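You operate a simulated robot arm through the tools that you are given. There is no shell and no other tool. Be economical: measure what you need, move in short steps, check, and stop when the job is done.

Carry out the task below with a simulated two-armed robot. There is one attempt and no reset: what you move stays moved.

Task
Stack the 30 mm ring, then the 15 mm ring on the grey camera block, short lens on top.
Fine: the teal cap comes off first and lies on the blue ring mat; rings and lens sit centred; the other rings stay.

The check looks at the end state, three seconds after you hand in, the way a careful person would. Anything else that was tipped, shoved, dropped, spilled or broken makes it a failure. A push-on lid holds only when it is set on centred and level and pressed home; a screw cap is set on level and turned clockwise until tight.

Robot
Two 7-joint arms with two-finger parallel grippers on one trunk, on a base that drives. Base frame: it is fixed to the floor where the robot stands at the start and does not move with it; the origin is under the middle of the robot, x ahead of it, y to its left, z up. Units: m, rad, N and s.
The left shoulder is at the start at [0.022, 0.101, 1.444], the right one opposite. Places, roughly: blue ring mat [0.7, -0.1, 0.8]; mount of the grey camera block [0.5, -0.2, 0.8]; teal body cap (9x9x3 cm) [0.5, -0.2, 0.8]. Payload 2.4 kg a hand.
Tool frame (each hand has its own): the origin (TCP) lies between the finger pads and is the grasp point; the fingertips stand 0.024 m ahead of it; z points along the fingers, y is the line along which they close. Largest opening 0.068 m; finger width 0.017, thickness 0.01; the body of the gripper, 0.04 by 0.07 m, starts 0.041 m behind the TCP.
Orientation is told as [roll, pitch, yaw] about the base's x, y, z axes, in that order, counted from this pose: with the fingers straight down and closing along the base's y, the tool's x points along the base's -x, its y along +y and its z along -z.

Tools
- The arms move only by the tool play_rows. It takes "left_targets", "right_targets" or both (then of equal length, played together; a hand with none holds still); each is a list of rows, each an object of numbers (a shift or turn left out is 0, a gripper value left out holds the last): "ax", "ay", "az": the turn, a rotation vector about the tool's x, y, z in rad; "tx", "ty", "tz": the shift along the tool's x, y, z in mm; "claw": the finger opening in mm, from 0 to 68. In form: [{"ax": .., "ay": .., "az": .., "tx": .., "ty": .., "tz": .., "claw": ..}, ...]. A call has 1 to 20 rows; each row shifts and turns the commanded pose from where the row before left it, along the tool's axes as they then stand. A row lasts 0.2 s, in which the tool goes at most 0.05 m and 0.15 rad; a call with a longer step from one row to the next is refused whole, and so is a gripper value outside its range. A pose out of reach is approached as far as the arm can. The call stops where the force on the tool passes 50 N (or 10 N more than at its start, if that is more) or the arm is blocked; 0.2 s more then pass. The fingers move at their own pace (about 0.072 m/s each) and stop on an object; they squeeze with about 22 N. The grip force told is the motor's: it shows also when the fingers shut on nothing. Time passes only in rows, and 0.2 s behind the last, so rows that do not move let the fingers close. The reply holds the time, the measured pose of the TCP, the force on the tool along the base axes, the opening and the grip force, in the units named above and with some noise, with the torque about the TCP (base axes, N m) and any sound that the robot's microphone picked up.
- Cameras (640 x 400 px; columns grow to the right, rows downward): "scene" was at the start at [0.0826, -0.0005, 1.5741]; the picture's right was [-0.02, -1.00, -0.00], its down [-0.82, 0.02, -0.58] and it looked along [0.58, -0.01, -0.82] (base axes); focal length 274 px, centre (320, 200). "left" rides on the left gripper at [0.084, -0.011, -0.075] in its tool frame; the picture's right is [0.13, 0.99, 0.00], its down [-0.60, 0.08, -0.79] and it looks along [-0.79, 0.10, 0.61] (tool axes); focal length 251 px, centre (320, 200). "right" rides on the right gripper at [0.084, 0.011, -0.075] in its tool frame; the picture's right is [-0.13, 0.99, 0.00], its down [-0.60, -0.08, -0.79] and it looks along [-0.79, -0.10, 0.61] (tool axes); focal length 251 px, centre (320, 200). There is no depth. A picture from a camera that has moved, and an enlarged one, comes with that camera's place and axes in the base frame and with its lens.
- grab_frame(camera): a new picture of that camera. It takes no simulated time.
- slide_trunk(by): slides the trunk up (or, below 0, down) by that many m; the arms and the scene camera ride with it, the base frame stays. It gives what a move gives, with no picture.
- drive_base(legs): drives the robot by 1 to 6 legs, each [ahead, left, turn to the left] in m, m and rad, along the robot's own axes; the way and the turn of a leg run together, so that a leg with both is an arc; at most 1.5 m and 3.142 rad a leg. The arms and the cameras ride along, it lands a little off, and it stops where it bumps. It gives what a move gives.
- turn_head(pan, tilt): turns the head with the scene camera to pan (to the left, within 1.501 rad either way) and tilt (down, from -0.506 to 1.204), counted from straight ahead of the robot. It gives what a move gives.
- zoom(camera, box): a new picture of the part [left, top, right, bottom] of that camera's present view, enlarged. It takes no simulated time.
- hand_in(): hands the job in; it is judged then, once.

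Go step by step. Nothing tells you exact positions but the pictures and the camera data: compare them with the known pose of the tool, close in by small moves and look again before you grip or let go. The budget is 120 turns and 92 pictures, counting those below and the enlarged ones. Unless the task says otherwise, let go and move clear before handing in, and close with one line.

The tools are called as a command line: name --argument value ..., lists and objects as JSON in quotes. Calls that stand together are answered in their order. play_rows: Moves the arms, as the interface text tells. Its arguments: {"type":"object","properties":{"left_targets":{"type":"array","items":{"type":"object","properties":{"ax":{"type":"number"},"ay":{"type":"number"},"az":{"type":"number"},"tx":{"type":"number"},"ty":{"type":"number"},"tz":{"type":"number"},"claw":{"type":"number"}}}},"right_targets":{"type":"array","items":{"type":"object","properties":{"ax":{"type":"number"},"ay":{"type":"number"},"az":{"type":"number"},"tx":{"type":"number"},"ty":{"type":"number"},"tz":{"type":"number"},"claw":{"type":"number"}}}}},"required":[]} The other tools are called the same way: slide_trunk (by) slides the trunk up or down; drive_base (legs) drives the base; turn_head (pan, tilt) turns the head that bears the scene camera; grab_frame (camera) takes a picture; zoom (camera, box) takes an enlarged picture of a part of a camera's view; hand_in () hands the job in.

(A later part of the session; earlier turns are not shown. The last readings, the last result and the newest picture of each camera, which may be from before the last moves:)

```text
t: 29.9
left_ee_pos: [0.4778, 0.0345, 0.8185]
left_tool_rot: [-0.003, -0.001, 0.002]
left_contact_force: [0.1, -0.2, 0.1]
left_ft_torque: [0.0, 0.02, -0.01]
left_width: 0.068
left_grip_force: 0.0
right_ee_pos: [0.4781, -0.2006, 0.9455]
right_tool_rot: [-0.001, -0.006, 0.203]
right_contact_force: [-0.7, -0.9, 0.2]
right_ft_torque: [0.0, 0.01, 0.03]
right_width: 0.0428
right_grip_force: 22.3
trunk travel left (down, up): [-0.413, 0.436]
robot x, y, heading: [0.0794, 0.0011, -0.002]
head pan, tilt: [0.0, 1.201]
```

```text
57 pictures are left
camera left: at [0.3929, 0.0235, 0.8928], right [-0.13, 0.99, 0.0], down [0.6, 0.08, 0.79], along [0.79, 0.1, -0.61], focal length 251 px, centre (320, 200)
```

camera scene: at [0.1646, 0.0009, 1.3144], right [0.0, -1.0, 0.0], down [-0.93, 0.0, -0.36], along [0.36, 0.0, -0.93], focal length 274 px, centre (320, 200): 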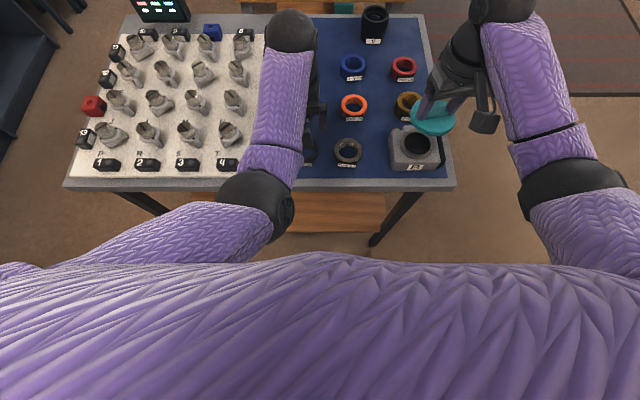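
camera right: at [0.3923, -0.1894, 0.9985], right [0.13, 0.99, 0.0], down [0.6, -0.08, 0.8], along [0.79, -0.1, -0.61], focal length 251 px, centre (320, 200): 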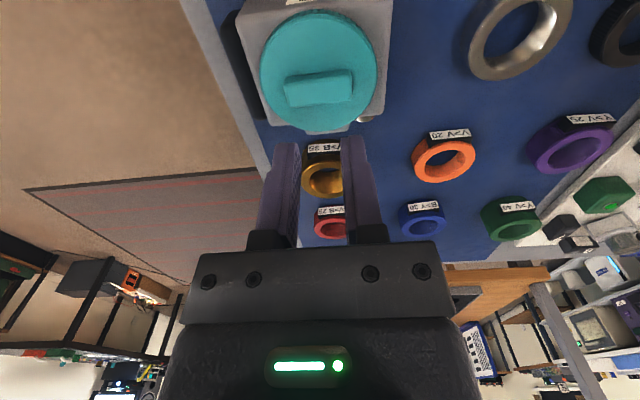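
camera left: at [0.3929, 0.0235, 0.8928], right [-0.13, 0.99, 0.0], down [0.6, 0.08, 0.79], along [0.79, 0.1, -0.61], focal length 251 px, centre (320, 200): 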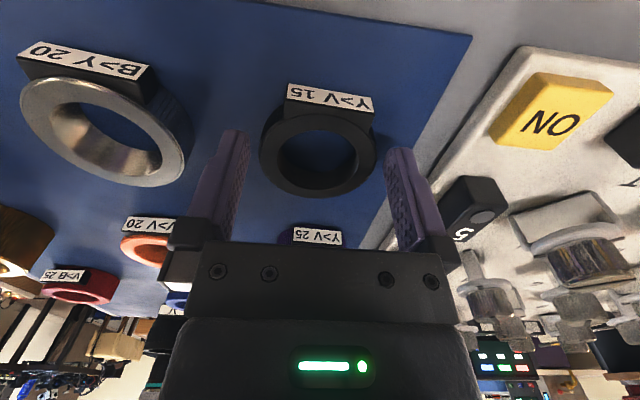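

The ring centre is still about 4 mm nearer. I'll shift and close gently.

play_rows --left_targets '[{"tx": 4}, {"claw": 62}, {"claw": 50}, {"claw": 50}, {}]'

grab_frame --camera "left"

```text
t: 31.1
left_ee_pos: [0.4727, 0.0343, 0.8186]
left_tool_rot: [-0.003, -0.001, 0.001]
left_contact_force: [1.4, 0.7, 3.0]
left_ft_torque: [0.08, -0.1, -0.01]
left_width: 0.0601
left_grip_force: 22.6
right_ee_pos: [0.4785, -0.2012, 0.9458]
right_tool_rot: [0.001, -0.006, 0.202]
right_contact_force: [-0.1, -0.1, -1.0]
right_ft_torque: [-0.02, 0.02, -0.01]
right_width: 0.0426
right_grip_force: 22.1
trunk travel left (down, up): [-0.413, 0.436]
robot x, y, heading: [0.0818, 0.0013, 0.003]
head pan, tilt: [0.0, 1.201]
```

```text
56 pictures are left
camera left: at [0.3891, 0.0233, 0.893], right [-0.13, 0.99, 0.0], down [0.6, 0.08, 0.79], along [0.79, 0.1, -0.61], focal length 251 px, centre (320, 200)
```

left: 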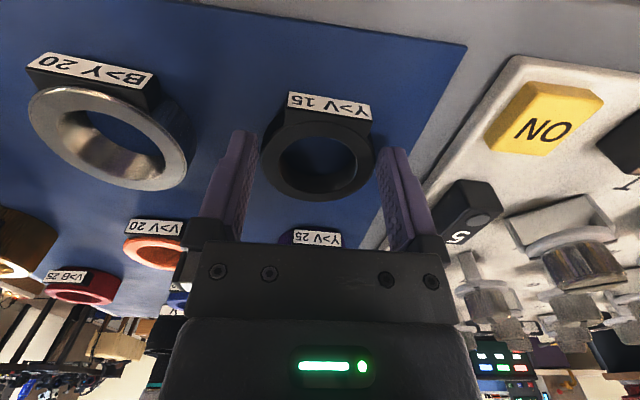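

The black ring is gripped at 60 mm. I'll lift it slowly and carry it to the left, out of the way.

play_rows --left_targets '[{"tz": -5}, {"tz": -10}, {"tz": -20}, {"tz": -20}, {"tz": -20}, {"tz": -20}, {"tz": -20}, {"ty": 20}, {"ty": 30}, {"ty": 30}, {"ty": 30}, {"ty": 30}, {"ty": 20}, {}]'

grab_frame --camera "scene"

```text
t: 33.0
left_ee_pos: [0.4745, 0.0628, 0.9323]
left_tool_rot: [0.0, -0.01, 0.019]
left_contact_force: [5.6, -2.2, -5.0]
left_ft_torque: [0.17, -0.02, 0.19]
left_width: 0.0601
left_grip_force: 22.2
right_ee_pos: [0.4768, -0.2004, 0.9466]
right_tool_rot: [0.0, -0.004, 0.203]
right_contact_force: [0.0, -0.5, -0.2]
right_ft_torque: [0.04, 0.0, -0.03]
right_width: 0.0424
right_grip_force: 21.6
trunk travel left (down, up): [-0.413, 0.436]
robot x, y, heading: [0.0843, -0.0001, -0.003]
head pan, tilt: [0.0, 1.201]
stopped in row 9 (left hand): the force on the tool passed its limit at 83 N (the readings are from after the stop); the commanded pose is now the measured one
```

```text
55 pictures are left
camera scene: at [0.1646, 0.0006, 1.3144], right [0.0, -1.0, 0.0], down [-0.93, 0.0, -0.36], along [0.36, 0.0, -0.93], focal length 274 px, centre (320, 200)
```

scene: 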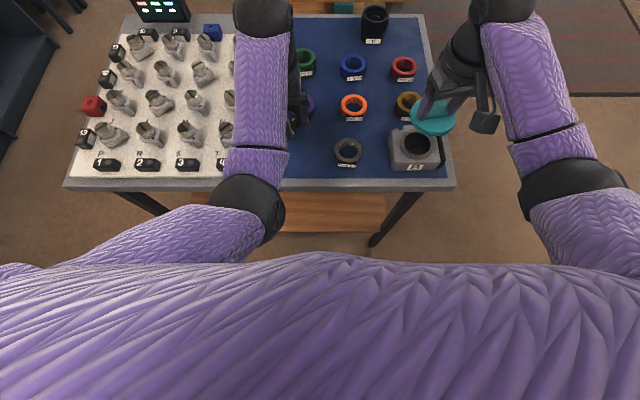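

The left arm binds against itself when raised. I'll move it slightly forward and then left, along the path it came by.

play_rows --left_targets '[{"tx": -15, "tz": 5}, {"tx": -10}, {"ty": 15, "tx": -5}, {"ty": 15}, {"ty": 15}, {"ty": 15}, {"ty": 15}, {}]'

grab_frame --camera "scene"

```text
t: 34.8
left_ee_pos: [0.502, 0.1389, 0.93]
left_tool_rot: [-0.003, -0.008, 0.019]
left_contact_force: [-0.5, -0.2, -0.8]
left_ft_torque: [0.01, 0.03, -0.02]
left_width: 0.0601
left_grip_force: 21.4
right_ee_pos: [0.477, -0.2011, 0.9457]
right_tool_rot: [0.0, -0.005, 0.202]
right_contact_force: [-0.5, 0.1, -0.7]
right_ft_torque: [0.0, 0.04, -0.04]
right_width: 0.0426
right_grip_force: 21.8
trunk travel left (down, up): [-0.413, 0.436]
robot x, y, heading: [0.0815, -0.0009, -0.0]
head pan, tilt: [0.0, 1.201]
```

```text
54 pictures are left
camera scene: at [0.1646, 0.001, 1.3144], right [0.0, -1.0, 0.0], down [-0.93, 0.0, -0.36], along [0.36, 0.0, -0.93], focal length 274 px, centre (320, 200)
```

scene: 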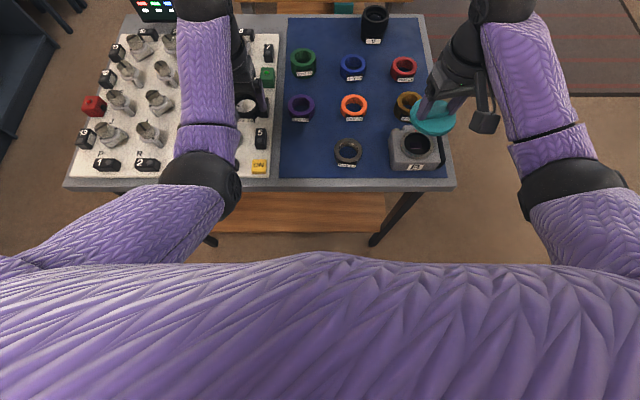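

The path is clear. I'll move the left hand slightly more left and carry the cap over to the emptied spot near (0.472,0.040).

play_rows --left_targets '[{"ty": 15}, {"ty": 15}, {"ty": 15}, {}, {}, {}, {}, {}, {}, {}, {}, {}]' --right_targets '[{"az": 0.1}, {"az": 0.1}, {"ty": 20}, {"ty": 25}, {"ty": 25}, {"ty": 25}, {"ty": 25}, {"ty": 25}, {"ty": 25}, {"ty": 25}, {"ty": 20}, {}]'

grab_frame --camera "right"

grab_frame --camera "scene"

```text
t: 37.4
left_ee_pos: [0.5024, 0.1839, 0.9284]
left_tool_rot: [-0.002, -0.008, 0.019]
left_contact_force: [0.0, 0.4, -1.5]
left_ft_torque: [-0.01, 0.01, -0.02]
left_width: 0.0595
left_grip_force: 22.0
right_ee_pos: [0.4768, 0.0148, 0.9453]
right_tool_rot: [0.002, -0.005, 0.0]
right_contact_force: [0.0, -0.1, -0.2]
right_ft_torque: [0.01, 0.01, -0.01]
right_width: 0.0428
right_grip_force: 22.2
trunk travel left (down, up): [-0.413, 0.436]
robot x, y, heading: [0.0815, -0.0001, 0.003]
head pan, tilt: [0.0, 1.201]
```

```text
53 pictures are left
camera right: at [0.3923, 0.0258, 1.02], right [0.13, 0.99, 0.0], down [0.6, -0.08, 0.8], along [0.79, -0.1, -0.61], focal length 251 px, centre (320, 200)
```

right: 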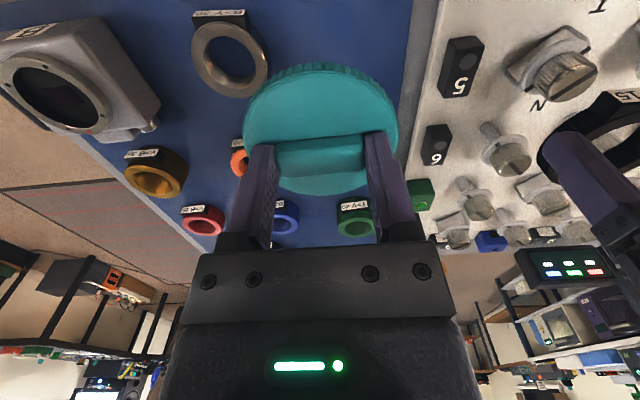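

```text
52 pictures are left
camera scene: at [0.1646, 0.0011, 1.3144], right [0.0, -1.0, 0.0], down [-0.93, 0.0, -0.36], along [0.36, 0.0, -0.93], focal length 274 px, centre (320, 200)
```

scene: 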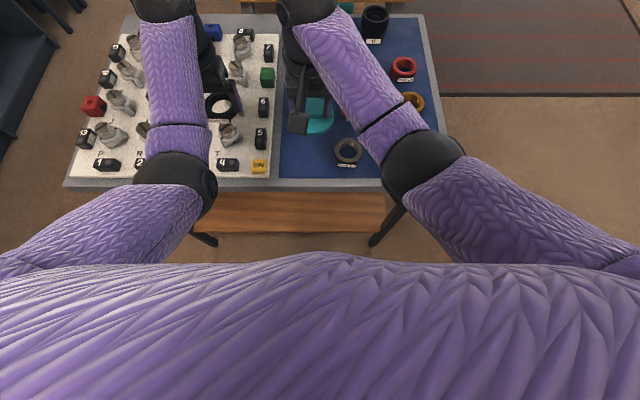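

The cap is held level over the mat. I'll shift to (0.468,0.036) and lower it.

play_rows --right_targets '[{"tx": 9, "ty": 11}, {"ty": 10, "tz": 20}, {"tz": 30}, {"tz": 30}, {"tz": 14}, {}]'

grab_frame --camera "right"

```text
t: 38.8
left_ee_pos: [0.5022, 0.1834, 0.9284]
left_tool_rot: [-0.003, -0.008, 0.019]
left_contact_force: [-0.4, 0.6, -0.8]
left_ft_torque: [0.02, 0.03, 0.01]
left_width: 0.0596
left_grip_force: 22.0
right_ee_pos: [0.468, 0.0359, 0.8515]
right_tool_rot: [0.0, -0.006, 0.001]
right_contact_force: [-0.7, -1.1, -0.1]
right_ft_torque: [0.0, 0.0, -0.02]
right_width: 0.0426
right_grip_force: 21.5
trunk travel left (down, up): [-0.413, 0.436]
robot x, y, heading: [0.082, -0.0027, -0.002]
head pan, tilt: [0.0, 1.201]
```

```text
51 pictures are left
camera right: at [0.3835, 0.0461, 0.9261], right [0.13, 0.99, 0.0], down [0.6, -0.08, 0.8], along [0.79, -0.1, -0.61], focal length 251 px, centre (320, 200)
```

right: 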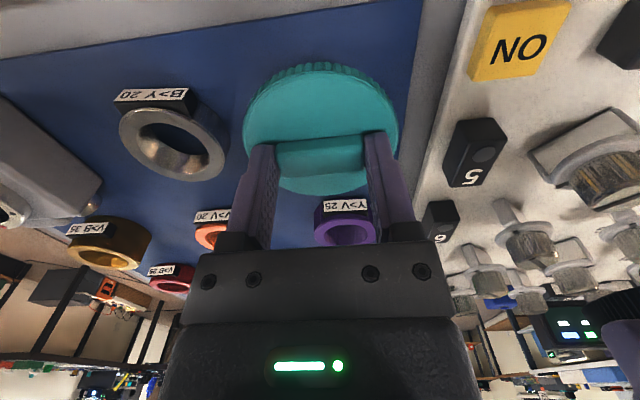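

play_rows --right_targets '[{"ty": -3, "tz": 6}, {"tz": 4}, {"tz": 3}, {"tz": 2}, {"tz": 2}, {"tz": 2}, {}]'

```text
t: 40.4
left_ee_pos: [0.5024, 0.184, 0.9279]
left_tool_rot: [-0.003, -0.009, 0.02]
left_contact_force: [0.0, 0.4, -0.5]
left_ft_torque: [0.0, 0.02, -0.02]
left_width: 0.0597
left_grip_force: 22.0
right_ee_pos: [0.4689, 0.0327, 0.8337]
right_tool_rot: [0.002, -0.005, 0.003]
right_contact_force: [-0.1, 0.6, -0.7]
right_ft_torque: [0.0, 0.01, -0.02]
right_width: 0.0425
right_grip_force: 21.7
trunk travel left (down, up): [-0.413, 0.436]
robot x, y, heading: [0.0815, -0.0026, -0.002]
head pan, tilt: [0.0, 1.201]
```

play_rows --right_targets '[{"tz": 2}, {"tz": 2}, {"tz": 2}, {"tz": 1}, {}]'

grab_frame --camera "right"

```text
t: 41.6
left_ee_pos: [0.5025, 0.1838, 0.9288]
left_tool_rot: [-0.004, -0.008, 0.018]
left_contact_force: [0.5, 0.3, -1.0]
left_ft_torque: [-0.05, 0.01, 0.02]
left_width: 0.0595
left_grip_force: 21.6
right_ee_pos: [0.4682, 0.032, 0.8268]
right_tool_rot: [0.001, -0.004, 0.002]
right_contact_force: [0.0, 0.1, 0.0]
right_ft_torque: [-0.01, 0.04, 0.02]
right_width: 0.0424
right_grip_force: 21.7
trunk travel left (down, up): [-0.413, 0.436]
robot x, y, heading: [0.0825, 0.0002, 0.003]
head pan, tilt: [0.0, 1.201]
```

```text
50 pictures are left
camera right: at [0.3836, 0.0437, 0.9005], right [0.13, 0.99, 0.0], down [0.6, -0.08, 0.8], along [0.79, -0.1, -0.61], focal length 251 px, centre (320, 200)
```

right: 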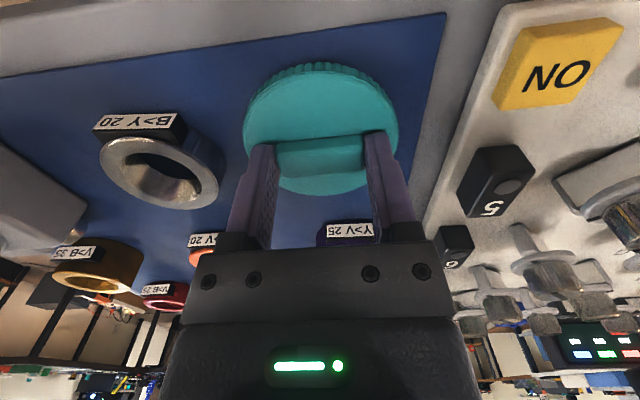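

play_rows --right_targets '[{"tz": 1.5}, {"tz": 1.5}, {"tz": 1.5}, {"tz": 1}, {}]'

```text
t: 42.8
left_ee_pos: [0.5027, 0.1831, 0.9281]
left_tool_rot: [-0.004, -0.008, 0.019]
left_contact_force: [0.4, -0.2, -1.0]
left_ft_torque: [-0.06, 0.03, -0.02]
left_width: 0.0597
left_grip_force: 22.3
right_ee_pos: [0.4687, 0.0332, 0.8202]
right_tool_rot: [0.003, -0.004, 0.002]
right_contact_force: [0.0, -0.8, -0.2]
right_ft_torque: [-0.01, 0.0, 0.0]
right_width: 0.0425
right_grip_force: 22.1
trunk travel left (down, up): [-0.413, 0.436]
robot x, y, heading: [0.0823, -0.0003, -0.001]
head pan, tilt: [0.0, 1.201]
```

zoom --camera "right" --box '[200, 40, 440, 190]'

zoom --camera "scene" --box '[272, 100, 352, 150]'

```text
2.67 times, centred on (320, 115) of right
camera zoom: at [0.3838, 0.0438, 0.8948], right [0.13, 0.99, 0.0], down [0.6, -0.08, 0.8], along [0.79, -0.1, -0.61], focal length 670 px, centre (320, 427)
```

zoom: 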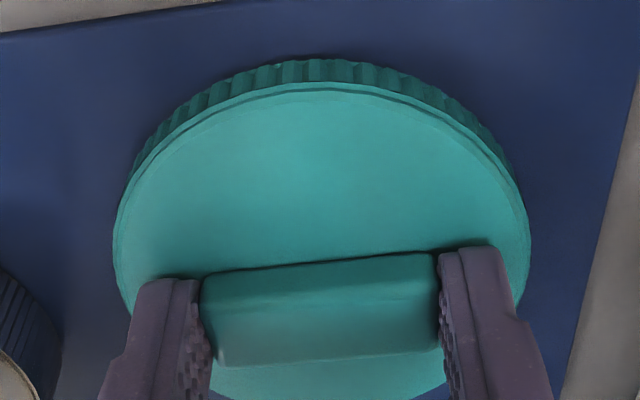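

```text
8.00 times, centred on (312, 125) of scene
camera zoom: at [0.1646, 0.0011, 1.3144], right [0.0, -1.0, 0.0], down [-0.93, 0.0, -0.36], along [0.36, 0.0, -0.93], focal length 2190 px, centre (384, 800)
```

zoom: 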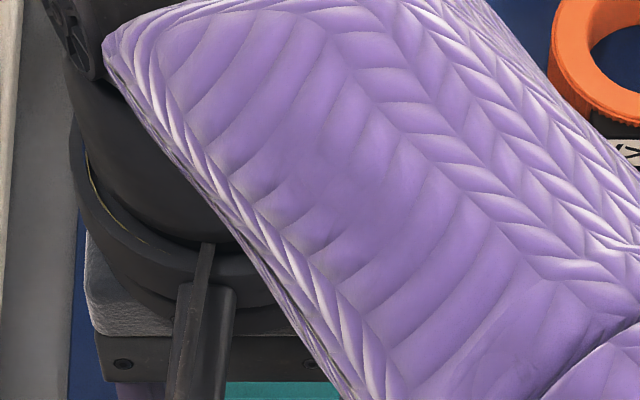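

The disc looks nearly on the mat. I'll continue in 1 mm steps until it touches.

play_rows --right_targets '[{"tz": 1}, {"tz": 1}, {"tz": 1}, {}]'

```text
t: 43.8
left_ee_pos: [0.5027, 0.1838, 0.9281]
left_tool_rot: [-0.004, -0.009, 0.017]
left_contact_force: [0.0, -0.6, -1.0]
left_ft_torque: [-0.02, 0.04, 0.01]
left_width: 0.0592
left_grip_force: 22.3
right_ee_pos: [0.4698, 0.0321, 0.8177]
right_tool_rot: [0.001, -0.006, 0.002]
right_contact_force: [0.1, -0.7, 0.8]
right_ft_torque: [-0.02, 0.03, -0.02]
right_width: 0.0427
right_grip_force: 21.9
trunk travel left (down, up): [-0.413, 0.436]
robot x, y, heading: [0.0798, 0.0019, -0.003]
head pan, tilt: [0.0, 1.201]
```

play_rows --right_targets '[{"tz": 1}, {"tz": 1}, {"tz": 1}, {}]'

zoom --camera "left" --box '[200, 60, 440, 210]'

```text
t: 44.8
left_ee_pos: [0.5005, 0.1826, 0.9301]
left_tool_rot: [-0.003, -0.012, 0.019]
left_contact_force: [0.1, -0.9, -1.1]
left_ft_torque: [0.01, 0.04, 0.0]
left_width: 0.0594
left_grip_force: 21.9
right_ee_pos: [0.4686, 0.0326, 0.8176]
right_tool_rot: [0.001, -0.01, 0.0]
right_contact_force: [0.3, -3.8, 32.3]
right_ft_torque: [-0.14, 0.11, 0.01]
right_width: 0.0427
right_grip_force: 22.4
trunk travel left (down, up): [-0.413, 0.436]
robot x, y, heading: [0.0819, -0.001, 0.003]
head pan, tilt: [0.0, 1.201]
```

```text
2.67 times, centred on (320, 135) of left
camera zoom: at [0.4158, 0.1704, 1.0038], right [-0.15, 0.99, 0.0], down [0.59, 0.09, 0.8], along [0.79, 0.12, -0.6], focal length 670 px, centre (320, 373)
```

zoom: 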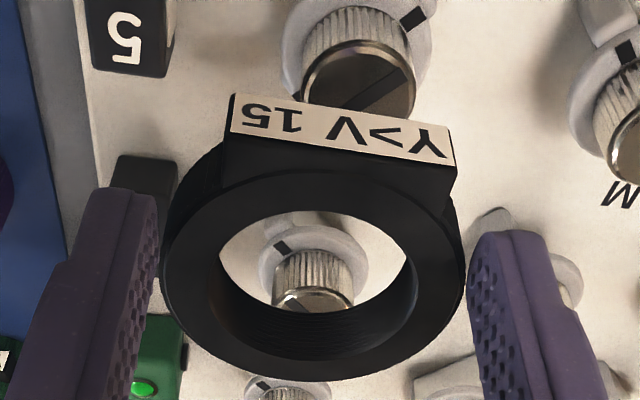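

The cap has landed on the mat. I'll back off the pressure, open and rise.

play_rows --right_targets '[{"tz": -2}, {"claw": 60}, {"claw": 60}, {}, {"tz": -10}, {"tz": -30}, {"tz": -30}, {"tz": -40}, {"ty": -30}, {"ty": -40}, {"ty": -40}, {"ty": -40}, {}]'

grab_frame --camera "scene"

zoom --camera "scene" --box '[272, 100, 448, 210]'

```text
t: 47.2
left_ee_pos: [0.5026, 0.1826, 0.928]
left_tool_rot: [-0.002, -0.009, 0.02]
left_contact_force: [-0.3, -0.6, -0.6]
left_ft_torque: [0.02, 0.01, -0.01]
left_width: 0.0591
left_grip_force: 21.7
right_ee_pos: [0.4708, -0.078, 0.926]
right_tool_rot: [0.006, -0.023, -0.021]
right_contact_force: [18.6, -6.5, -18.5]
right_ft_torque: [0.41, -0.46, 0.58]
right_width: 0.06
right_grip_force: 0.1
trunk travel left (down, up): [-0.413, 0.436]
robot x, y, heading: [0.0819, -0.0038, 0.001]
head pan, tilt: [0.0, 1.201]
stopped in row 12 (right hand): the force on the tool passed its limit at 143 N (the readings are from after the stop); the commanded pose is now the measured one
```

```text
46 pictures are left
camera scene: at [0.1647, 0.001, 1.3144], right [0.0, -1.0, 0.0], down [-0.93, 0.0, -0.36], along [0.36, 0.0, -0.93], focal length 274 px, centre (320, 200)
```

scene: 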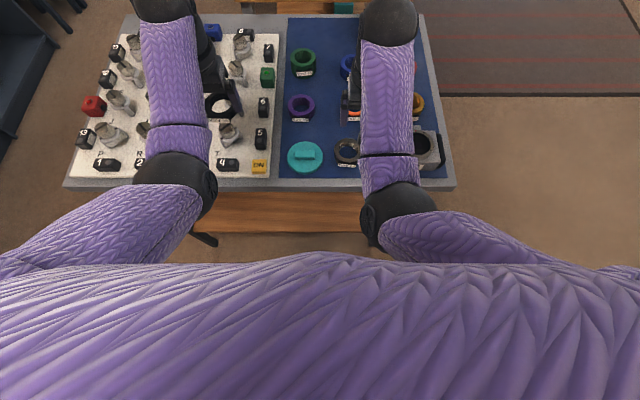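

```text
3.64 times, centred on (360, 155) of scene
camera zoom: at [0.1647, 0.001, 1.3144], right [0.0, -1.0, 0.0], down [-0.93, 0.0, -0.36], along [0.36, 0.0, -0.93], focal length 995 px, centre (174, 364)
```

zoom: 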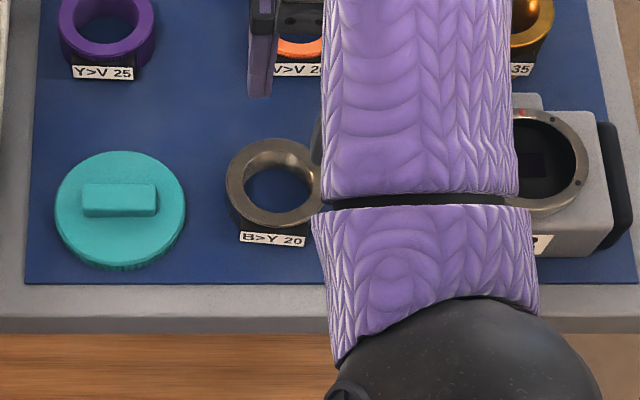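

The cap lies flat on the mat. The right arm binds on itself the same way the left did, so I'll slide it forward and outward to free it.

play_rows --right_targets '[{"tx": -15, "tz": 5}, {"tx": -15}, {"ty": -15, "tx": -5}, {"ty": -15}, {"ty": -15}, {"ty": -15}, {"ty": -15}, {"ty": -15}, {"ty": -15}, {}]'

```text
t: 49.4
left_ee_pos: [0.502, 0.1844, 0.9279]
left_tool_rot: [-0.005, -0.008, 0.019]
left_contact_force: [0.3, 0.8, -0.5]
left_ft_torque: [-0.03, 0.01, 0.01]
left_width: 0.0587
left_grip_force: 22.4
right_ee_pos: [0.5034, -0.1839, 0.9229]
right_tool_rot: [0.006, -0.019, -0.021]
right_contact_force: [0.1, -0.2, -0.2]
right_ft_torque: [-0.01, -0.01, 0.02]
right_width: 0.0603
right_grip_force: 0.2
trunk travel left (down, up): [-0.413, 0.436]
robot x, y, heading: [0.0819, 0.0018, -0.004]
head pan, tilt: [0.0, 1.201]
```

zoom --camera "left" --box '[200, 60, 440, 210]'

```text
2.67 times, centred on (320, 135) of left
camera zoom: at [0.4174, 0.1709, 1.0028], right [-0.15, 0.99, 0.0], down [0.6, 0.09, 0.8], along [0.79, 0.12, -0.6], focal length 670 px, centre (320, 373)
```

zoom: 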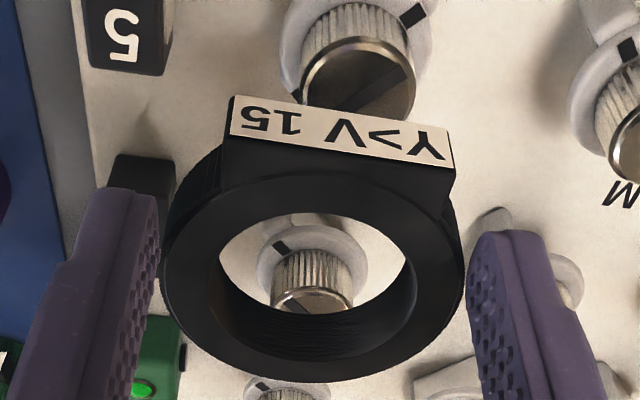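

The black ring looks secure, but its reported width is slowly drifting. I'll wait a few seconds to see whether it is really creeping before driving.

play_rows --left_targets '[{"claw": 30}, {}, {}, {}, {}, {}, {}, {}, {}, {}, {}, {}, {}, {}, {}, {}, {}, {}, {}, {}]'

zoom --camera "left" --box '[200, 60, 440, 210]'

```text
t: 53.6
left_ee_pos: [0.5014, 0.1844, 0.9283]
left_tool_rot: [-0.003, -0.008, 0.018]
left_contact_force: [-0.1, -0.1, -1.0]
left_ft_torque: [0.03, 0.03, -0.02]
left_width: 0.0587
left_grip_force: 21.9
right_ee_pos: [0.5044, -0.1835, 0.9228]
right_tool_rot: [0.006, -0.019, -0.022]
right_contact_force: [-0.5, -0.2, 0.5]
right_ft_torque: [-0.01, 0.02, 0.0]
right_width: 0.0598
right_grip_force: 0.1
trunk travel left (down, up): [-0.413, 0.436]
robot x, y, heading: [0.0835, 0.0008, 0.001]
head pan, tilt: [0.0, 1.201]
```

```text
2.67 times, centred on (320, 135) of left
camera zoom: at [0.4174, 0.1709, 1.0028], right [-0.15, 0.99, 0.0], down [0.6, 0.09, 0.8], along [0.79, 0.12, -0.6], focal length 670 px, centre (320, 373)
```

zoom: 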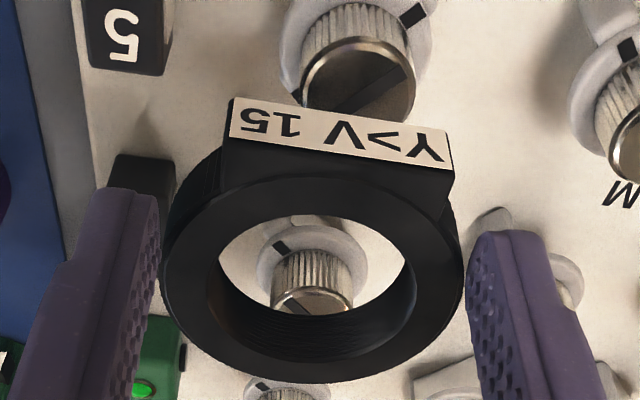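

The ring is stable and only tilted slightly. I'll back off and drive around to the table's right side, ending at about (0.62,-0.85) facing the table.

drive_base --legs '[[-0.33, 0, 0], [0, -0.85, 0], [0.87, 0, 0], [0, 0, 1.571]]'

turn_head --pan 0 --tilt 0.958

grab_frame --camera "scene"

```text
t: 67.9
left_ee_pos: [0.4199, -0.4241, 0.9293]
left_tool_rot: [-0.004, -0.008, 1.587]
left_contact_force: [-0.2, 0.6, -1.2]
left_ft_torque: [-0.01, -0.03, 0.01]
left_width: 0.0573
left_grip_force: 22.3
right_ee_pos: [0.7864, -0.4233, 0.923]
right_tool_rot: [0.004, -0.019, 1.546]
right_contact_force: [0.0, 0.5, -0.3]
right_ft_torque: [-0.03, 0.04, 0.01]
right_width: 0.0599
right_grip_force: 0.0
trunk travel left (down, up): [-0.413, 0.436]
robot x, y, heading: [0.5998, -0.847, 1.573]
head pan, tilt: [0.0, 1.201]
```

```text
t: 68.7
left_ee_pos: [0.4193, -0.4231, 0.9295]
left_tool_rot: [-0.004, -0.008, 1.585]
left_contact_force: [0.0, -0.2, -0.6]
left_ft_torque: [-0.03, -0.02, 0.01]
left_width: 0.0574
left_grip_force: 21.3
right_ee_pos: [0.7874, -0.4241, 0.9222]
right_tool_rot: [0.005, -0.02, 1.547]
right_contact_force: [-0.8, 0.1, 0.9]
right_ft_torque: [-0.01, 0.0, 0.01]
right_width: 0.0601
right_grip_force: 0.0
trunk travel left (down, up): [-0.413, 0.436]
robot x, y, heading: [0.5991, -0.8467, 1.57]
head pan, tilt: [0.0, 0.958]
```

```text
42 pictures are left
camera scene: at [0.601, -0.7433, 1.3299], right [1.0, 0.0, 0.0], down [0.0, -0.82, -0.57], along [0.0, 0.57, -0.82], focal length 274 px, centre (320, 200)
```

scene: 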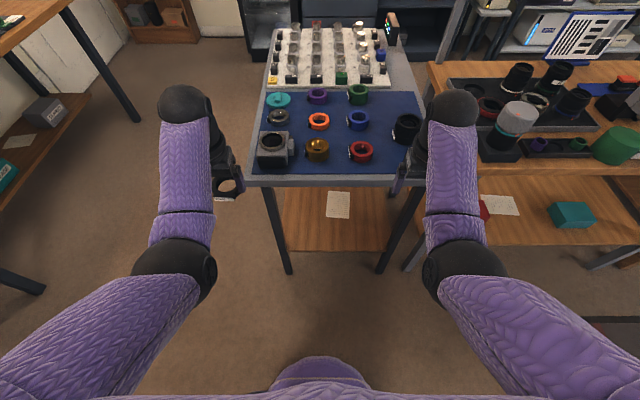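

I'm now facing the right side of the table. I'll drive closer in two pieces.

drive_base --legs '[[0.15, 0, 0], [0.12, 0, 0]]'

grab_frame --camera "scene"

```text
t: 70.9
left_ee_pos: [0.4216, -0.1522, 0.9289]
left_tool_rot: [-0.004, -0.009, 1.585]
left_contact_force: [-0.5, -1.2, -0.8]
left_ft_torque: [-0.01, -0.02, -0.02]
left_width: 0.0572
left_grip_force: 21.8
right_ee_pos: [0.7882, -0.1528, 0.9212]
right_tool_rot: [0.006, -0.018, 1.547]
right_contact_force: [0.8, 0.0, -0.6]
right_ft_torque: [0.01, 0.0, -0.01]
right_width: 0.0601
right_grip_force: 0.1
trunk travel left (down, up): [-0.413, 0.436]
robot x, y, heading: [0.6047, -0.5761, 1.566]
head pan, tilt: [0.0, 0.958]
```

```text
41 pictures are left
camera scene: at [0.6022, -0.4713, 1.3299], right [1.0, 0.0, 0.0], down [0.0, -0.82, -0.57], along [0.0, 0.57, -0.82], focal length 274 px, centre (320, 200)
```

scene: 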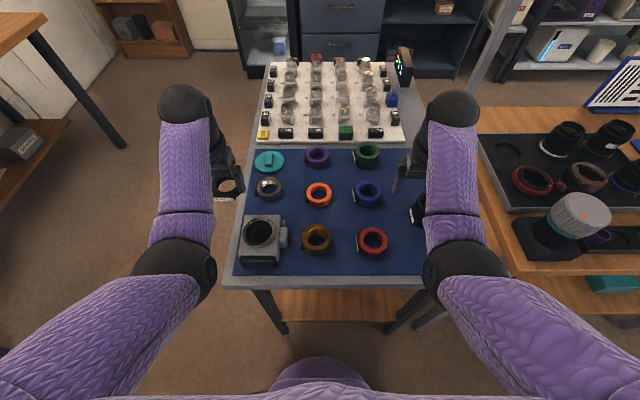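

I'll take precise views of the mount and the blue ring from here.

zoom --camera "scene" --box '[320, 160, 416, 220]'

zoom --camera "scene" --box '[224, 200, 320, 260]'

```text
6.67 times, centred on (368, 190) of scene
camera zoom: at [0.6022, -0.4713, 1.3299], right [1.0, 0.0, 0.0], down [0.0, -0.82, -0.57], along [0.0, 0.57, -0.82], focal length 1825 px, centre (0, 267)
```

zoom: 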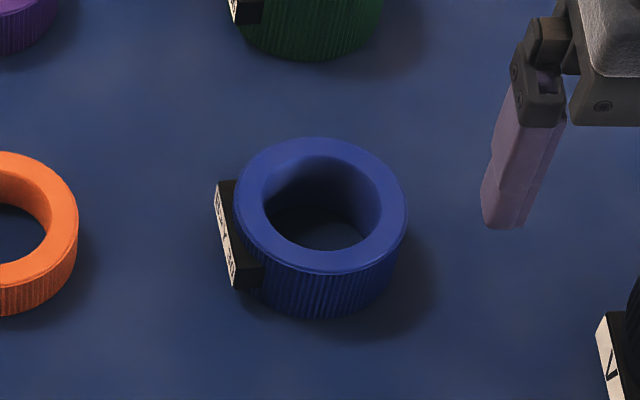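

```text
6.67 times, centred on (272, 230) of scene
camera zoom: at [0.6022, -0.4713, 1.3299], right [1.0, 0.0, 0.0], down [0.0, -0.82, -0.57], along [0.0, 0.57, -0.82], focal length 1825 px, centre (640, 0)
```

zoom: 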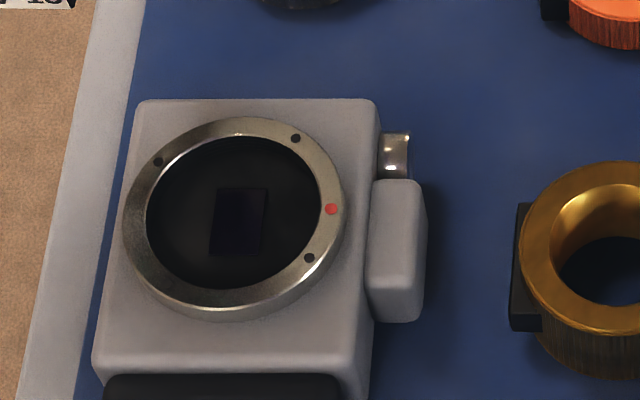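

The mount centre is at (0.4765,-0.200) and the blue ring near (0.713,-0.083), with its label facing -x. I'll turn the right hand so its fingers close along base y, and bring it over the blue ring.

play_rows --right_targets '[{"claw": 68, "az": 0.14}, {"az": 0.14}, {"az": 0.14}, {"az": 0.14}, {"az": 0.14}, {"az": 0.14}, {"az": 0.14}, {"az": 0.14}, {"az": 0.14}, {"az": 0.14}, {"az": 0.147}, {}]'

```text
t: 73.5
left_ee_pos: [0.4225, -0.1525, 0.929]
left_tool_rot: [-0.004, -0.008, 1.586]
left_contact_force: [0.6, -0.5, -0.4]
left_ft_torque: [-0.01, 0.01, 0.04]
left_width: 0.0567
left_grip_force: 22.1
right_ee_pos: [0.7879, -0.1519, 0.9217]
right_tool_rot: [0.018, 0.005, -0.002]
right_contact_force: [0.0, -0.1, 0.4]
right_ft_torque: [0.02, 0.01, 0.01]
right_width: 0.0679
right_grip_force: 0.1
trunk travel left (down, up): [-0.413, 0.436]
robot x, y, heading: [0.6058, -0.5734, 1.57]
head pan, tilt: [0.0, 0.958]
```

play_rows --right_targets '[{"ax": 0.018, "tx": 30, "ty": 20}, {"tx": 25, "ty": 25}, {"tx": 19, "ty": 24}, {"tz": 20}, {}]'

grab_frame --camera "right"

zoom --camera "scene" --box '[320, 130, 448, 210]'

```text
t: 74.7
left_ee_pos: [0.4214, -0.1524, 0.9275]
left_tool_rot: [-0.004, -0.01, 1.587]
left_contact_force: [0.1, 0.3, -1.1]
left_ft_torque: [-0.02, -0.01, -0.02]
left_width: 0.0568
left_grip_force: 22.0
right_ee_pos: [0.7139, -0.0986, 0.9066]
right_tool_rot: [0.003, 0.004, -0.002]
right_contact_force: [0.3, 0.7, -0.2]
right_ft_torque: [0.04, 0.02, -0.01]
right_width: 0.0678
right_grip_force: 0.1
right hand out of reach, approached as far as the arm can: row 3, 4
trunk travel left (down, up): [-0.413, 0.436]
robot x, y, heading: [0.6024, -0.5794, 1.567]
head pan, tilt: [0.0, 0.958]
```

```text
38 pictures are left
camera right: at [0.6299, -0.088, 0.9817], right [0.13, 0.99, 0.0], down [0.61, -0.08, 0.79], along [0.78, -0.1, -0.61], focal length 251 px, centre (320, 200)
```

right: 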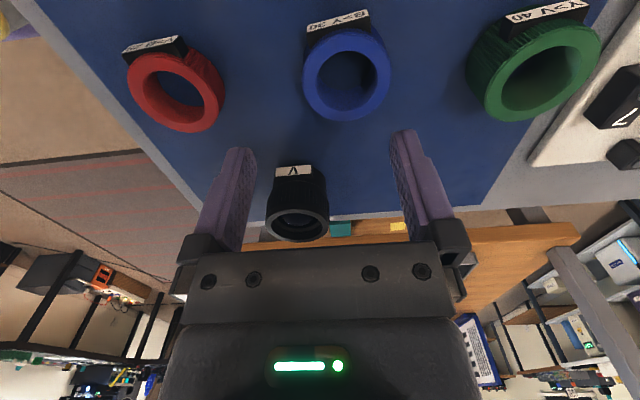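

```text
5.00 times, centred on (384, 170) of scene
camera zoom: at [0.6022, -0.4719, 1.33], right [1.0, 0.0, 0.0], down [0.0, -0.82, -0.57], along [0.0, 0.57, -0.82], focal length 1369 px, centre (0, 350)
```

zoom: 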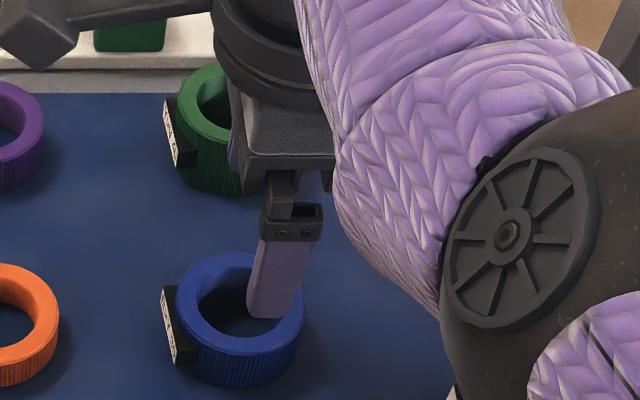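

The reach falls short by a few centimetres. The robot's front still has about 12 cm of clearance, so I'll drive 7 cm closer.

drive_base --legs '[[0.07, 0, 0]]'

grab_frame --camera "right"

```text
t: 75.7
left_ee_pos: [0.4208, -0.0809, 0.928]
left_tool_rot: [-0.002, -0.008, 1.587]
left_contact_force: [-0.3, 0.8, 0.3]
left_ft_torque: [0.0, 0.02, 0.02]
left_width: 0.0567
left_grip_force: 21.8
right_ee_pos: [0.7141, -0.0285, 0.9074]
right_tool_rot: [0.0, 0.006, -0.001]
right_contact_force: [0.2, -0.3, 0.4]
right_ft_torque: [-0.01, -0.01, -0.01]
right_width: 0.068
right_grip_force: 0.0
trunk travel left (down, up): [-0.413, 0.436]
robot x, y, heading: [0.6025, -0.5051, 1.562]
head pan, tilt: [0.0, 0.958]
```

```text
36 pictures are left
camera right: at [0.63, -0.0173, 0.9812], right [0.13, 0.99, 0.0], down [0.61, -0.08, 0.79], along [0.78, -0.1, -0.61], focal length 251 px, centre (320, 200)
```

right: 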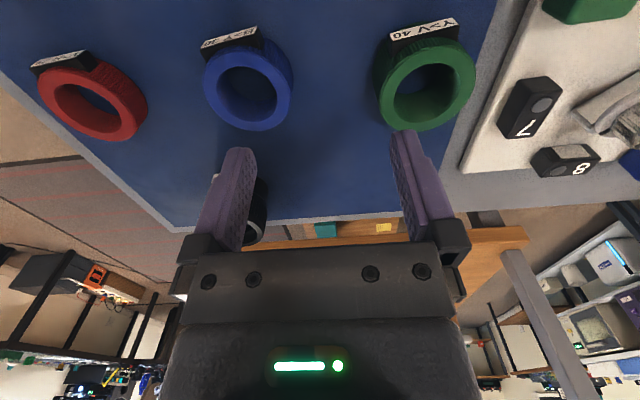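

play_rows --right_targets '[{"tx": 3, "ty": -25}, {"ty": -25}, {"tz": 15}, {}]'

grab_frame --camera "right"

```text
t: 76.7
left_ee_pos: [0.4207, -0.0823, 0.928]
left_tool_rot: [-0.004, -0.009, 1.587]
left_contact_force: [-0.1, -0.7, -1.3]
left_ft_torque: [-0.01, -0.01, 0.0]
left_width: 0.0566
left_grip_force: 22.4
right_ee_pos: [0.7115, -0.08, 0.8911]
right_tool_rot: [0.003, 0.006, 0.0]
right_contact_force: [-0.2, 0.2, 0.1]
right_ft_torque: [0.0, 0.0, 0.01]
right_width: 0.0679
right_grip_force: 0.0
trunk travel left (down, up): [-0.413, 0.436]
robot x, y, heading: [0.604, -0.5064, 1.571]
head pan, tilt: [0.0, 0.958]
```

```text
35 pictures are left
camera right: at [0.6268, -0.068, 0.9664], right [0.13, 0.99, 0.0], down [0.61, -0.08, 0.79], along [0.78, -0.1, -0.61], focal length 251 px, centre (320, 200)
```

right: 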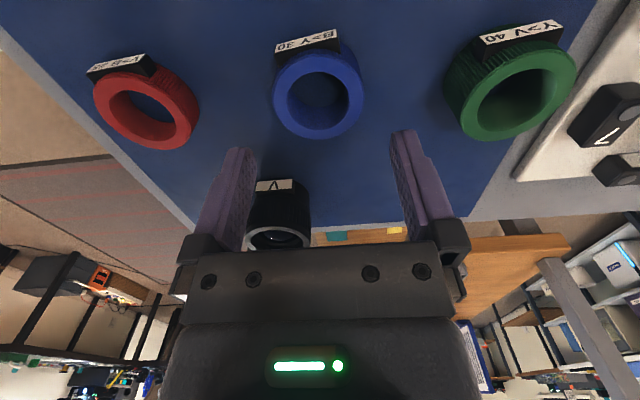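

Aligned laterally and ahead. I'll descend around the blue ring.

play_rows --right_targets '[{"tx": 1, "tz": 20}, {"tz": 20}, {"tz": 15}, {"tz": 10}, {"tz": 6}, {}]'

grab_frame --camera "right"

```text
t: 78.1
left_ee_pos: [0.4216, -0.0831, 0.9295]
left_tool_rot: [-0.004, -0.009, 1.586]
left_contact_force: [0.6, 0.7, -0.8]
left_ft_torque: [-0.03, 0.0, 0.04]
left_width: 0.0565
left_grip_force: 22.2
right_ee_pos: [0.7087, -0.0797, 0.8206]
right_tool_rot: [0.001, 0.002, 0.001]
right_contact_force: [-0.1, -0.1, -0.6]
right_ft_torque: [0.01, -0.02, -0.01]
right_width: 0.0682
right_grip_force: 0.0
trunk travel left (down, up): [-0.413, 0.436]
robot x, y, heading: [0.6032, -0.5066, 1.564]
head pan, tilt: [0.0, 0.958]
```

```text
34 pictures are left
camera right: at [0.6256, -0.0679, 0.8953], right [0.13, 0.99, 0.0], down [0.61, -0.08, 0.79], along [0.78, -0.1, -0.61], focal length 251 px, centre (320, 200)
```

right: 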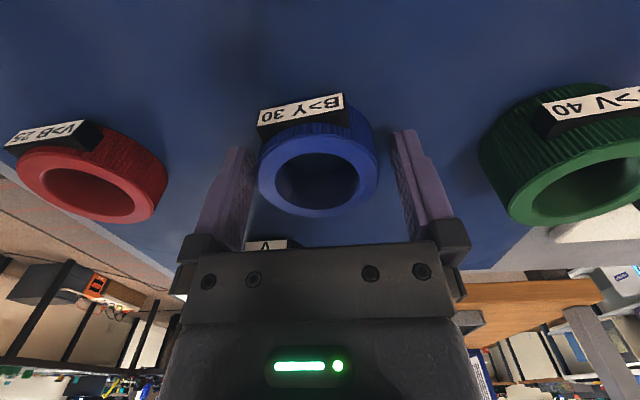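

Centred. I'll close on the blue ring and lift it slowly.

play_rows --right_targets '[{"claw": 62}, {"claw": 40}, {"claw": 40}, {}, {"tz": -5}, {"tz": -10}, {"tz": -20}, {"tz": -20}, {"tz": -20}, {}]'

zoom --camera "right" --box '[200, 60, 440, 210]'

```text
t: 80.3
left_ee_pos: [0.4213, -0.0826, 0.929]
left_tool_rot: [-0.005, -0.008, 1.588]
left_contact_force: [0.3, 0.2, -0.2]
left_ft_torque: [-0.02, -0.01, 0.02]
left_width: 0.0562
left_grip_force: 21.3
right_ee_pos: [0.7088, -0.0789, 0.896]
right_tool_rot: [0.002, 0.006, 0.0]
right_contact_force: [0.9, -0.3, -1.4]
right_ft_torque: [0.01, -0.02, 0.01]
right_width: 0.0614
right_grip_force: 21.8
trunk travel left (down, up): [-0.413, 0.436]
robot x, y, heading: [0.6006, -0.5044, 1.567]
head pan, tilt: [0.0, 0.958]
```

```text
2.67 times, centred on (320, 135) of right
camera zoom: at [0.6254, -0.0679, 0.9712], right [0.13, 0.99, 0.0], down [0.61, -0.08, 0.79], along [0.78, -0.1, -0.61], focal length 670 px, centre (320, 373)
```

zoom: 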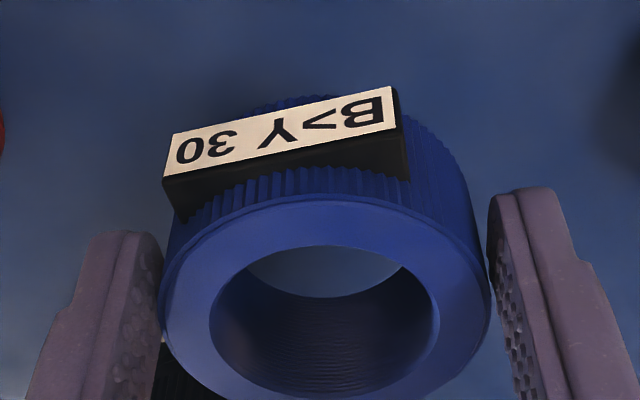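

The blue ring is held. The mount is too close in and the left hand is in the way, so I'll lift a bit, back off 9 cm and strafe left 12 cm so that the mount is ahead of me.

play_rows --right_targets '[{"tz": -15}, {"tz": -15}, {}]'

drive_base --legs '[[-0.09, 0, 0], [0, 0.12, 0]]'

grab_frame --camera "scene"

```text
t: 81.1
left_ee_pos: [0.4205, -0.0831, 0.9289]
left_tool_rot: [-0.003, -0.011, 1.586]
left_contact_force: [0.7, -0.9, -1.0]
left_ft_torque: [0.01, -0.05, 0.01]
left_width: 0.0563
left_grip_force: 22.1
right_ee_pos: [0.7087, -0.0798, 0.9256]
right_tool_rot: [0.0, 0.005, -0.001]
right_contact_force: [0.5, -1.2, -1.4]
right_ft_torque: [0.02, 0.0, 0.0]
right_width: 0.0615
right_grip_force: 22.5
trunk travel left (down, up): [-0.413, 0.436]
robot x, y, heading: [0.6051, -0.503, 1.569]
head pan, tilt: [0.0, 0.958]
```

```text
t: 83.0
left_ee_pos: [0.3012, -0.1711, 0.9282]
left_tool_rot: [-0.004, -0.009, 1.584]
left_contact_force: [0.2, 0.3, -1.0]
left_ft_torque: [-0.01, 0.0, 0.04]
left_width: 0.0562
left_grip_force: 22.3
right_ee_pos: [0.5886, -0.1675, 0.9258]
right_tool_rot: [0.001, 0.003, 0.0]
right_contact_force: [-0.5, -0.2, 0.0]
right_ft_torque: [-0.06, 0.0, 0.0]
right_width: 0.0611
right_grip_force: 22.2
trunk travel left (down, up): [-0.413, 0.436]
robot x, y, heading: [0.4834, -0.5973, 1.563]
head pan, tilt: [0.0, 0.958]
```

```text
32 pictures are left
camera scene: at [0.4815, -0.4908, 1.33], right [1.0, -0.01, 0.0], down [0.0, -0.82, -0.57], along [0.0, 0.57, -0.82], focal length 274 px, centre (320, 200)
```

scene: 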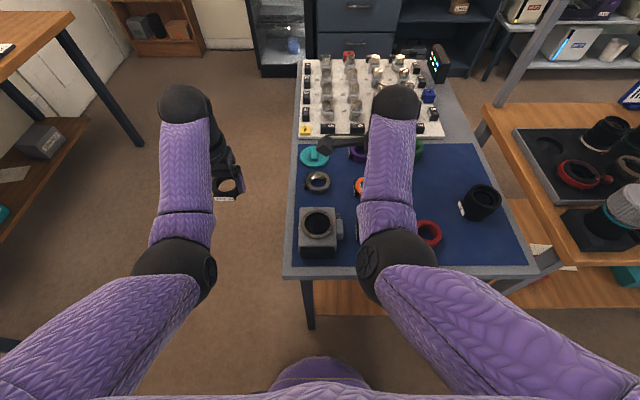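

Now I bring the blue ring over the mount, staying high.

play_rows --right_targets '[{"tx": 28, "ty": -8}, {"tx": 28, "ty": -8}, {"tx": 28, "ty": -8}, {"tx": 28, "ty": -8}, {}]'

zoom --camera "scene" --box '[256, 180, 384, 260]'

grab_frame --camera "right"

```text
t: 84.2
left_ee_pos: [0.3015, -0.1724, 0.9285]
left_tool_rot: [-0.003, -0.009, 1.586]
left_contact_force: [-0.6, 0.1, -0.5]
left_ft_torque: [-0.02, 0.03, 0.0]
left_width: 0.0561
left_grip_force: 22.2
right_ee_pos: [0.4782, -0.1999, 0.9264]
right_tool_rot: [0.0, 0.003, -0.002]
right_contact_force: [0.2, 0.2, -1.1]
right_ft_torque: [0.05, -0.04, -0.02]
right_width: 0.0612
right_grip_force: 21.9
trunk travel left (down, up): [-0.413, 0.436]
robot x, y, heading: [0.4841, -0.5931, 1.564]
head pan, tilt: [0.0, 0.958]
```

```text
5.00 times, centred on (320, 220) of scene
camera zoom: at [0.482, -0.4908, 1.33], right [1.0, -0.01, 0.0], down [0.0, -0.82, -0.57], along [0.0, 0.57, -0.82], focal length 1369 px, centre (320, 100)
```

zoom: 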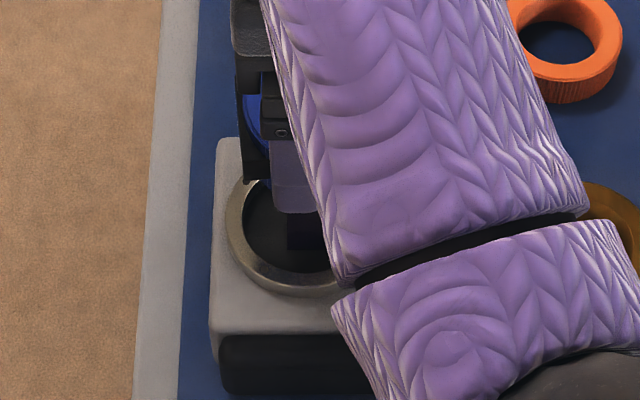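

```text
30 pictures are left
camera right: at [0.3932, -0.1889, 1.0009], right [0.13, 0.99, 0.0], down [0.61, -0.08, 0.79], along [0.78, -0.1, -0.61], focal length 251 px, centre (320, 200)
```

right: 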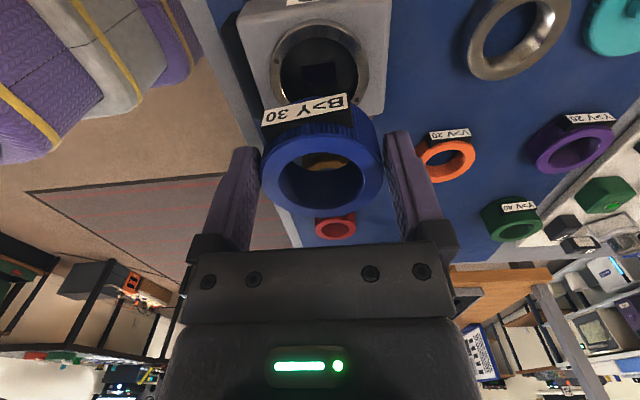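

zoom --camera "right" --box '[224, 0, 416, 120]'

```text
3.33 times, centred on (320, 60) of right
camera zoom: at [0.3932, -0.1889, 1.0009], right [0.13, 0.99, 0.0], down [0.61, -0.08, 0.79], along [0.78, -0.1, -0.61], focal length 838 px, centre (320, 667)
```

zoom: 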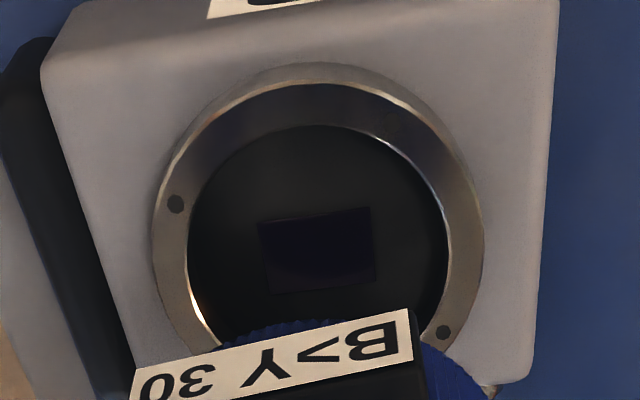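

The mount centre comes out near (0.475,-0.199). I'll lower to just above it and compare the ring to the mount directly.

play_rows --right_targets '[{"tx": 3, "ty": 1, "tz": 20}, {"tz": 20}, {"tz": 12}, {}]'

zoom --camera "right" --box '[200, 60, 440, 210]'

zoom --camera "scene" --box '[272, 190, 368, 250]'

```text
t: 85.2
left_ee_pos: [0.3012, -0.1708, 0.929]
left_tool_rot: [-0.004, -0.009, 1.584]
left_contact_force: [-0.3, 0.5, -0.5]
left_ft_torque: [-0.01, -0.02, -0.02]
left_width: 0.0561
left_grip_force: 21.8
right_ee_pos: [0.4733, -0.1988, 0.8753]
right_tool_rot: [0.002, 0.004, -0.001]
right_contact_force: [0.9, 0.6, -1.4]
right_ft_torque: [0.04, 0.0, 0.0]
right_width: 0.0614
right_grip_force: 22.3
trunk travel left (down, up): [-0.413, 0.436]
robot x, y, heading: [0.4805, -0.5915, 1.562]
head pan, tilt: [0.0, 0.958]
```

```text
2.67 times, centred on (320, 135) of right
camera zoom: at [0.3898, -0.1874, 0.9489], right [0.13, 0.99, 0.0], down [0.61, -0.08, 0.79], along [0.78, -0.1, -0.61], focal length 670 px, centre (320, 373)
```

zoom: 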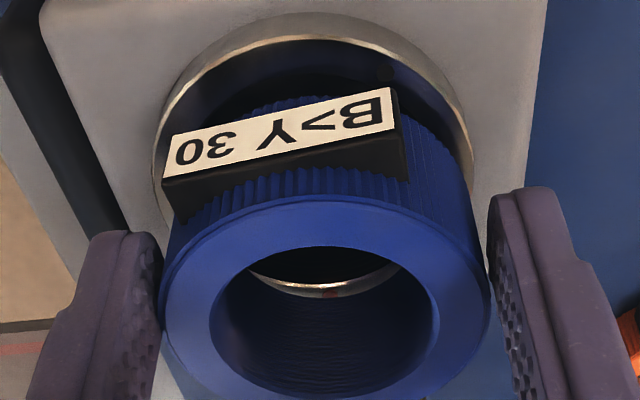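

```text
6.67 times, centred on (320, 220) of scene
camera zoom: at [0.482, -0.4908, 1.33], right [1.0, -0.01, 0.0], down [0.0, -0.82, -0.57], along [0.0, 0.57, -0.82], focal length 1825 px, centre (320, 67)
```

zoom: 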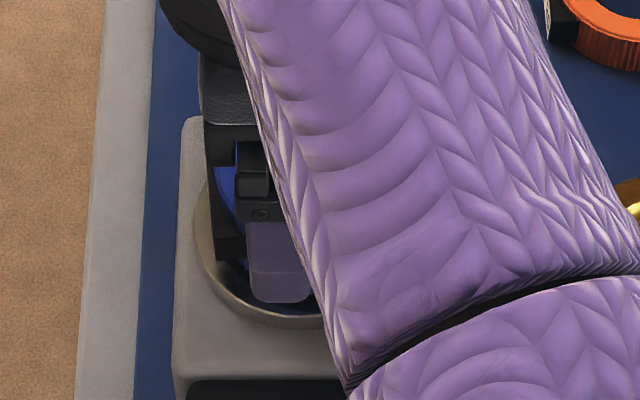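

Relative to the mount the ring needs to go about 2 mm toward -y; along x it looks right within my accuracy. I'll lower to contact and check after release.

play_rows --right_targets '[{"ty": -2, "tz": 3}, {"tz": 2}, {"tz": 1.5}, {"tz": 1.5}, {}]'

```text
t: 86.4
left_ee_pos: [0.3016, -0.1718, 0.9298]
left_tool_rot: [-0.002, -0.008, 1.584]
left_contact_force: [0.1, 0.3, -1.4]
left_ft_torque: [-0.01, 0.0, 0.0]
left_width: 0.056
left_grip_force: 21.8
right_ee_pos: [0.4743, -0.2002, 0.8672]
right_tool_rot: [0.003, 0.005, -0.001]
right_contact_force: [-0.6, 3.2, 26.4]
right_ft_torque: [-0.14, -0.11, 0.01]
right_width: 0.0608
right_grip_force: 21.9
trunk travel left (down, up): [-0.413, 0.436]
robot x, y, heading: [0.4826, -0.5945, 1.562]
head pan, tilt: [0.0, 0.958]
```

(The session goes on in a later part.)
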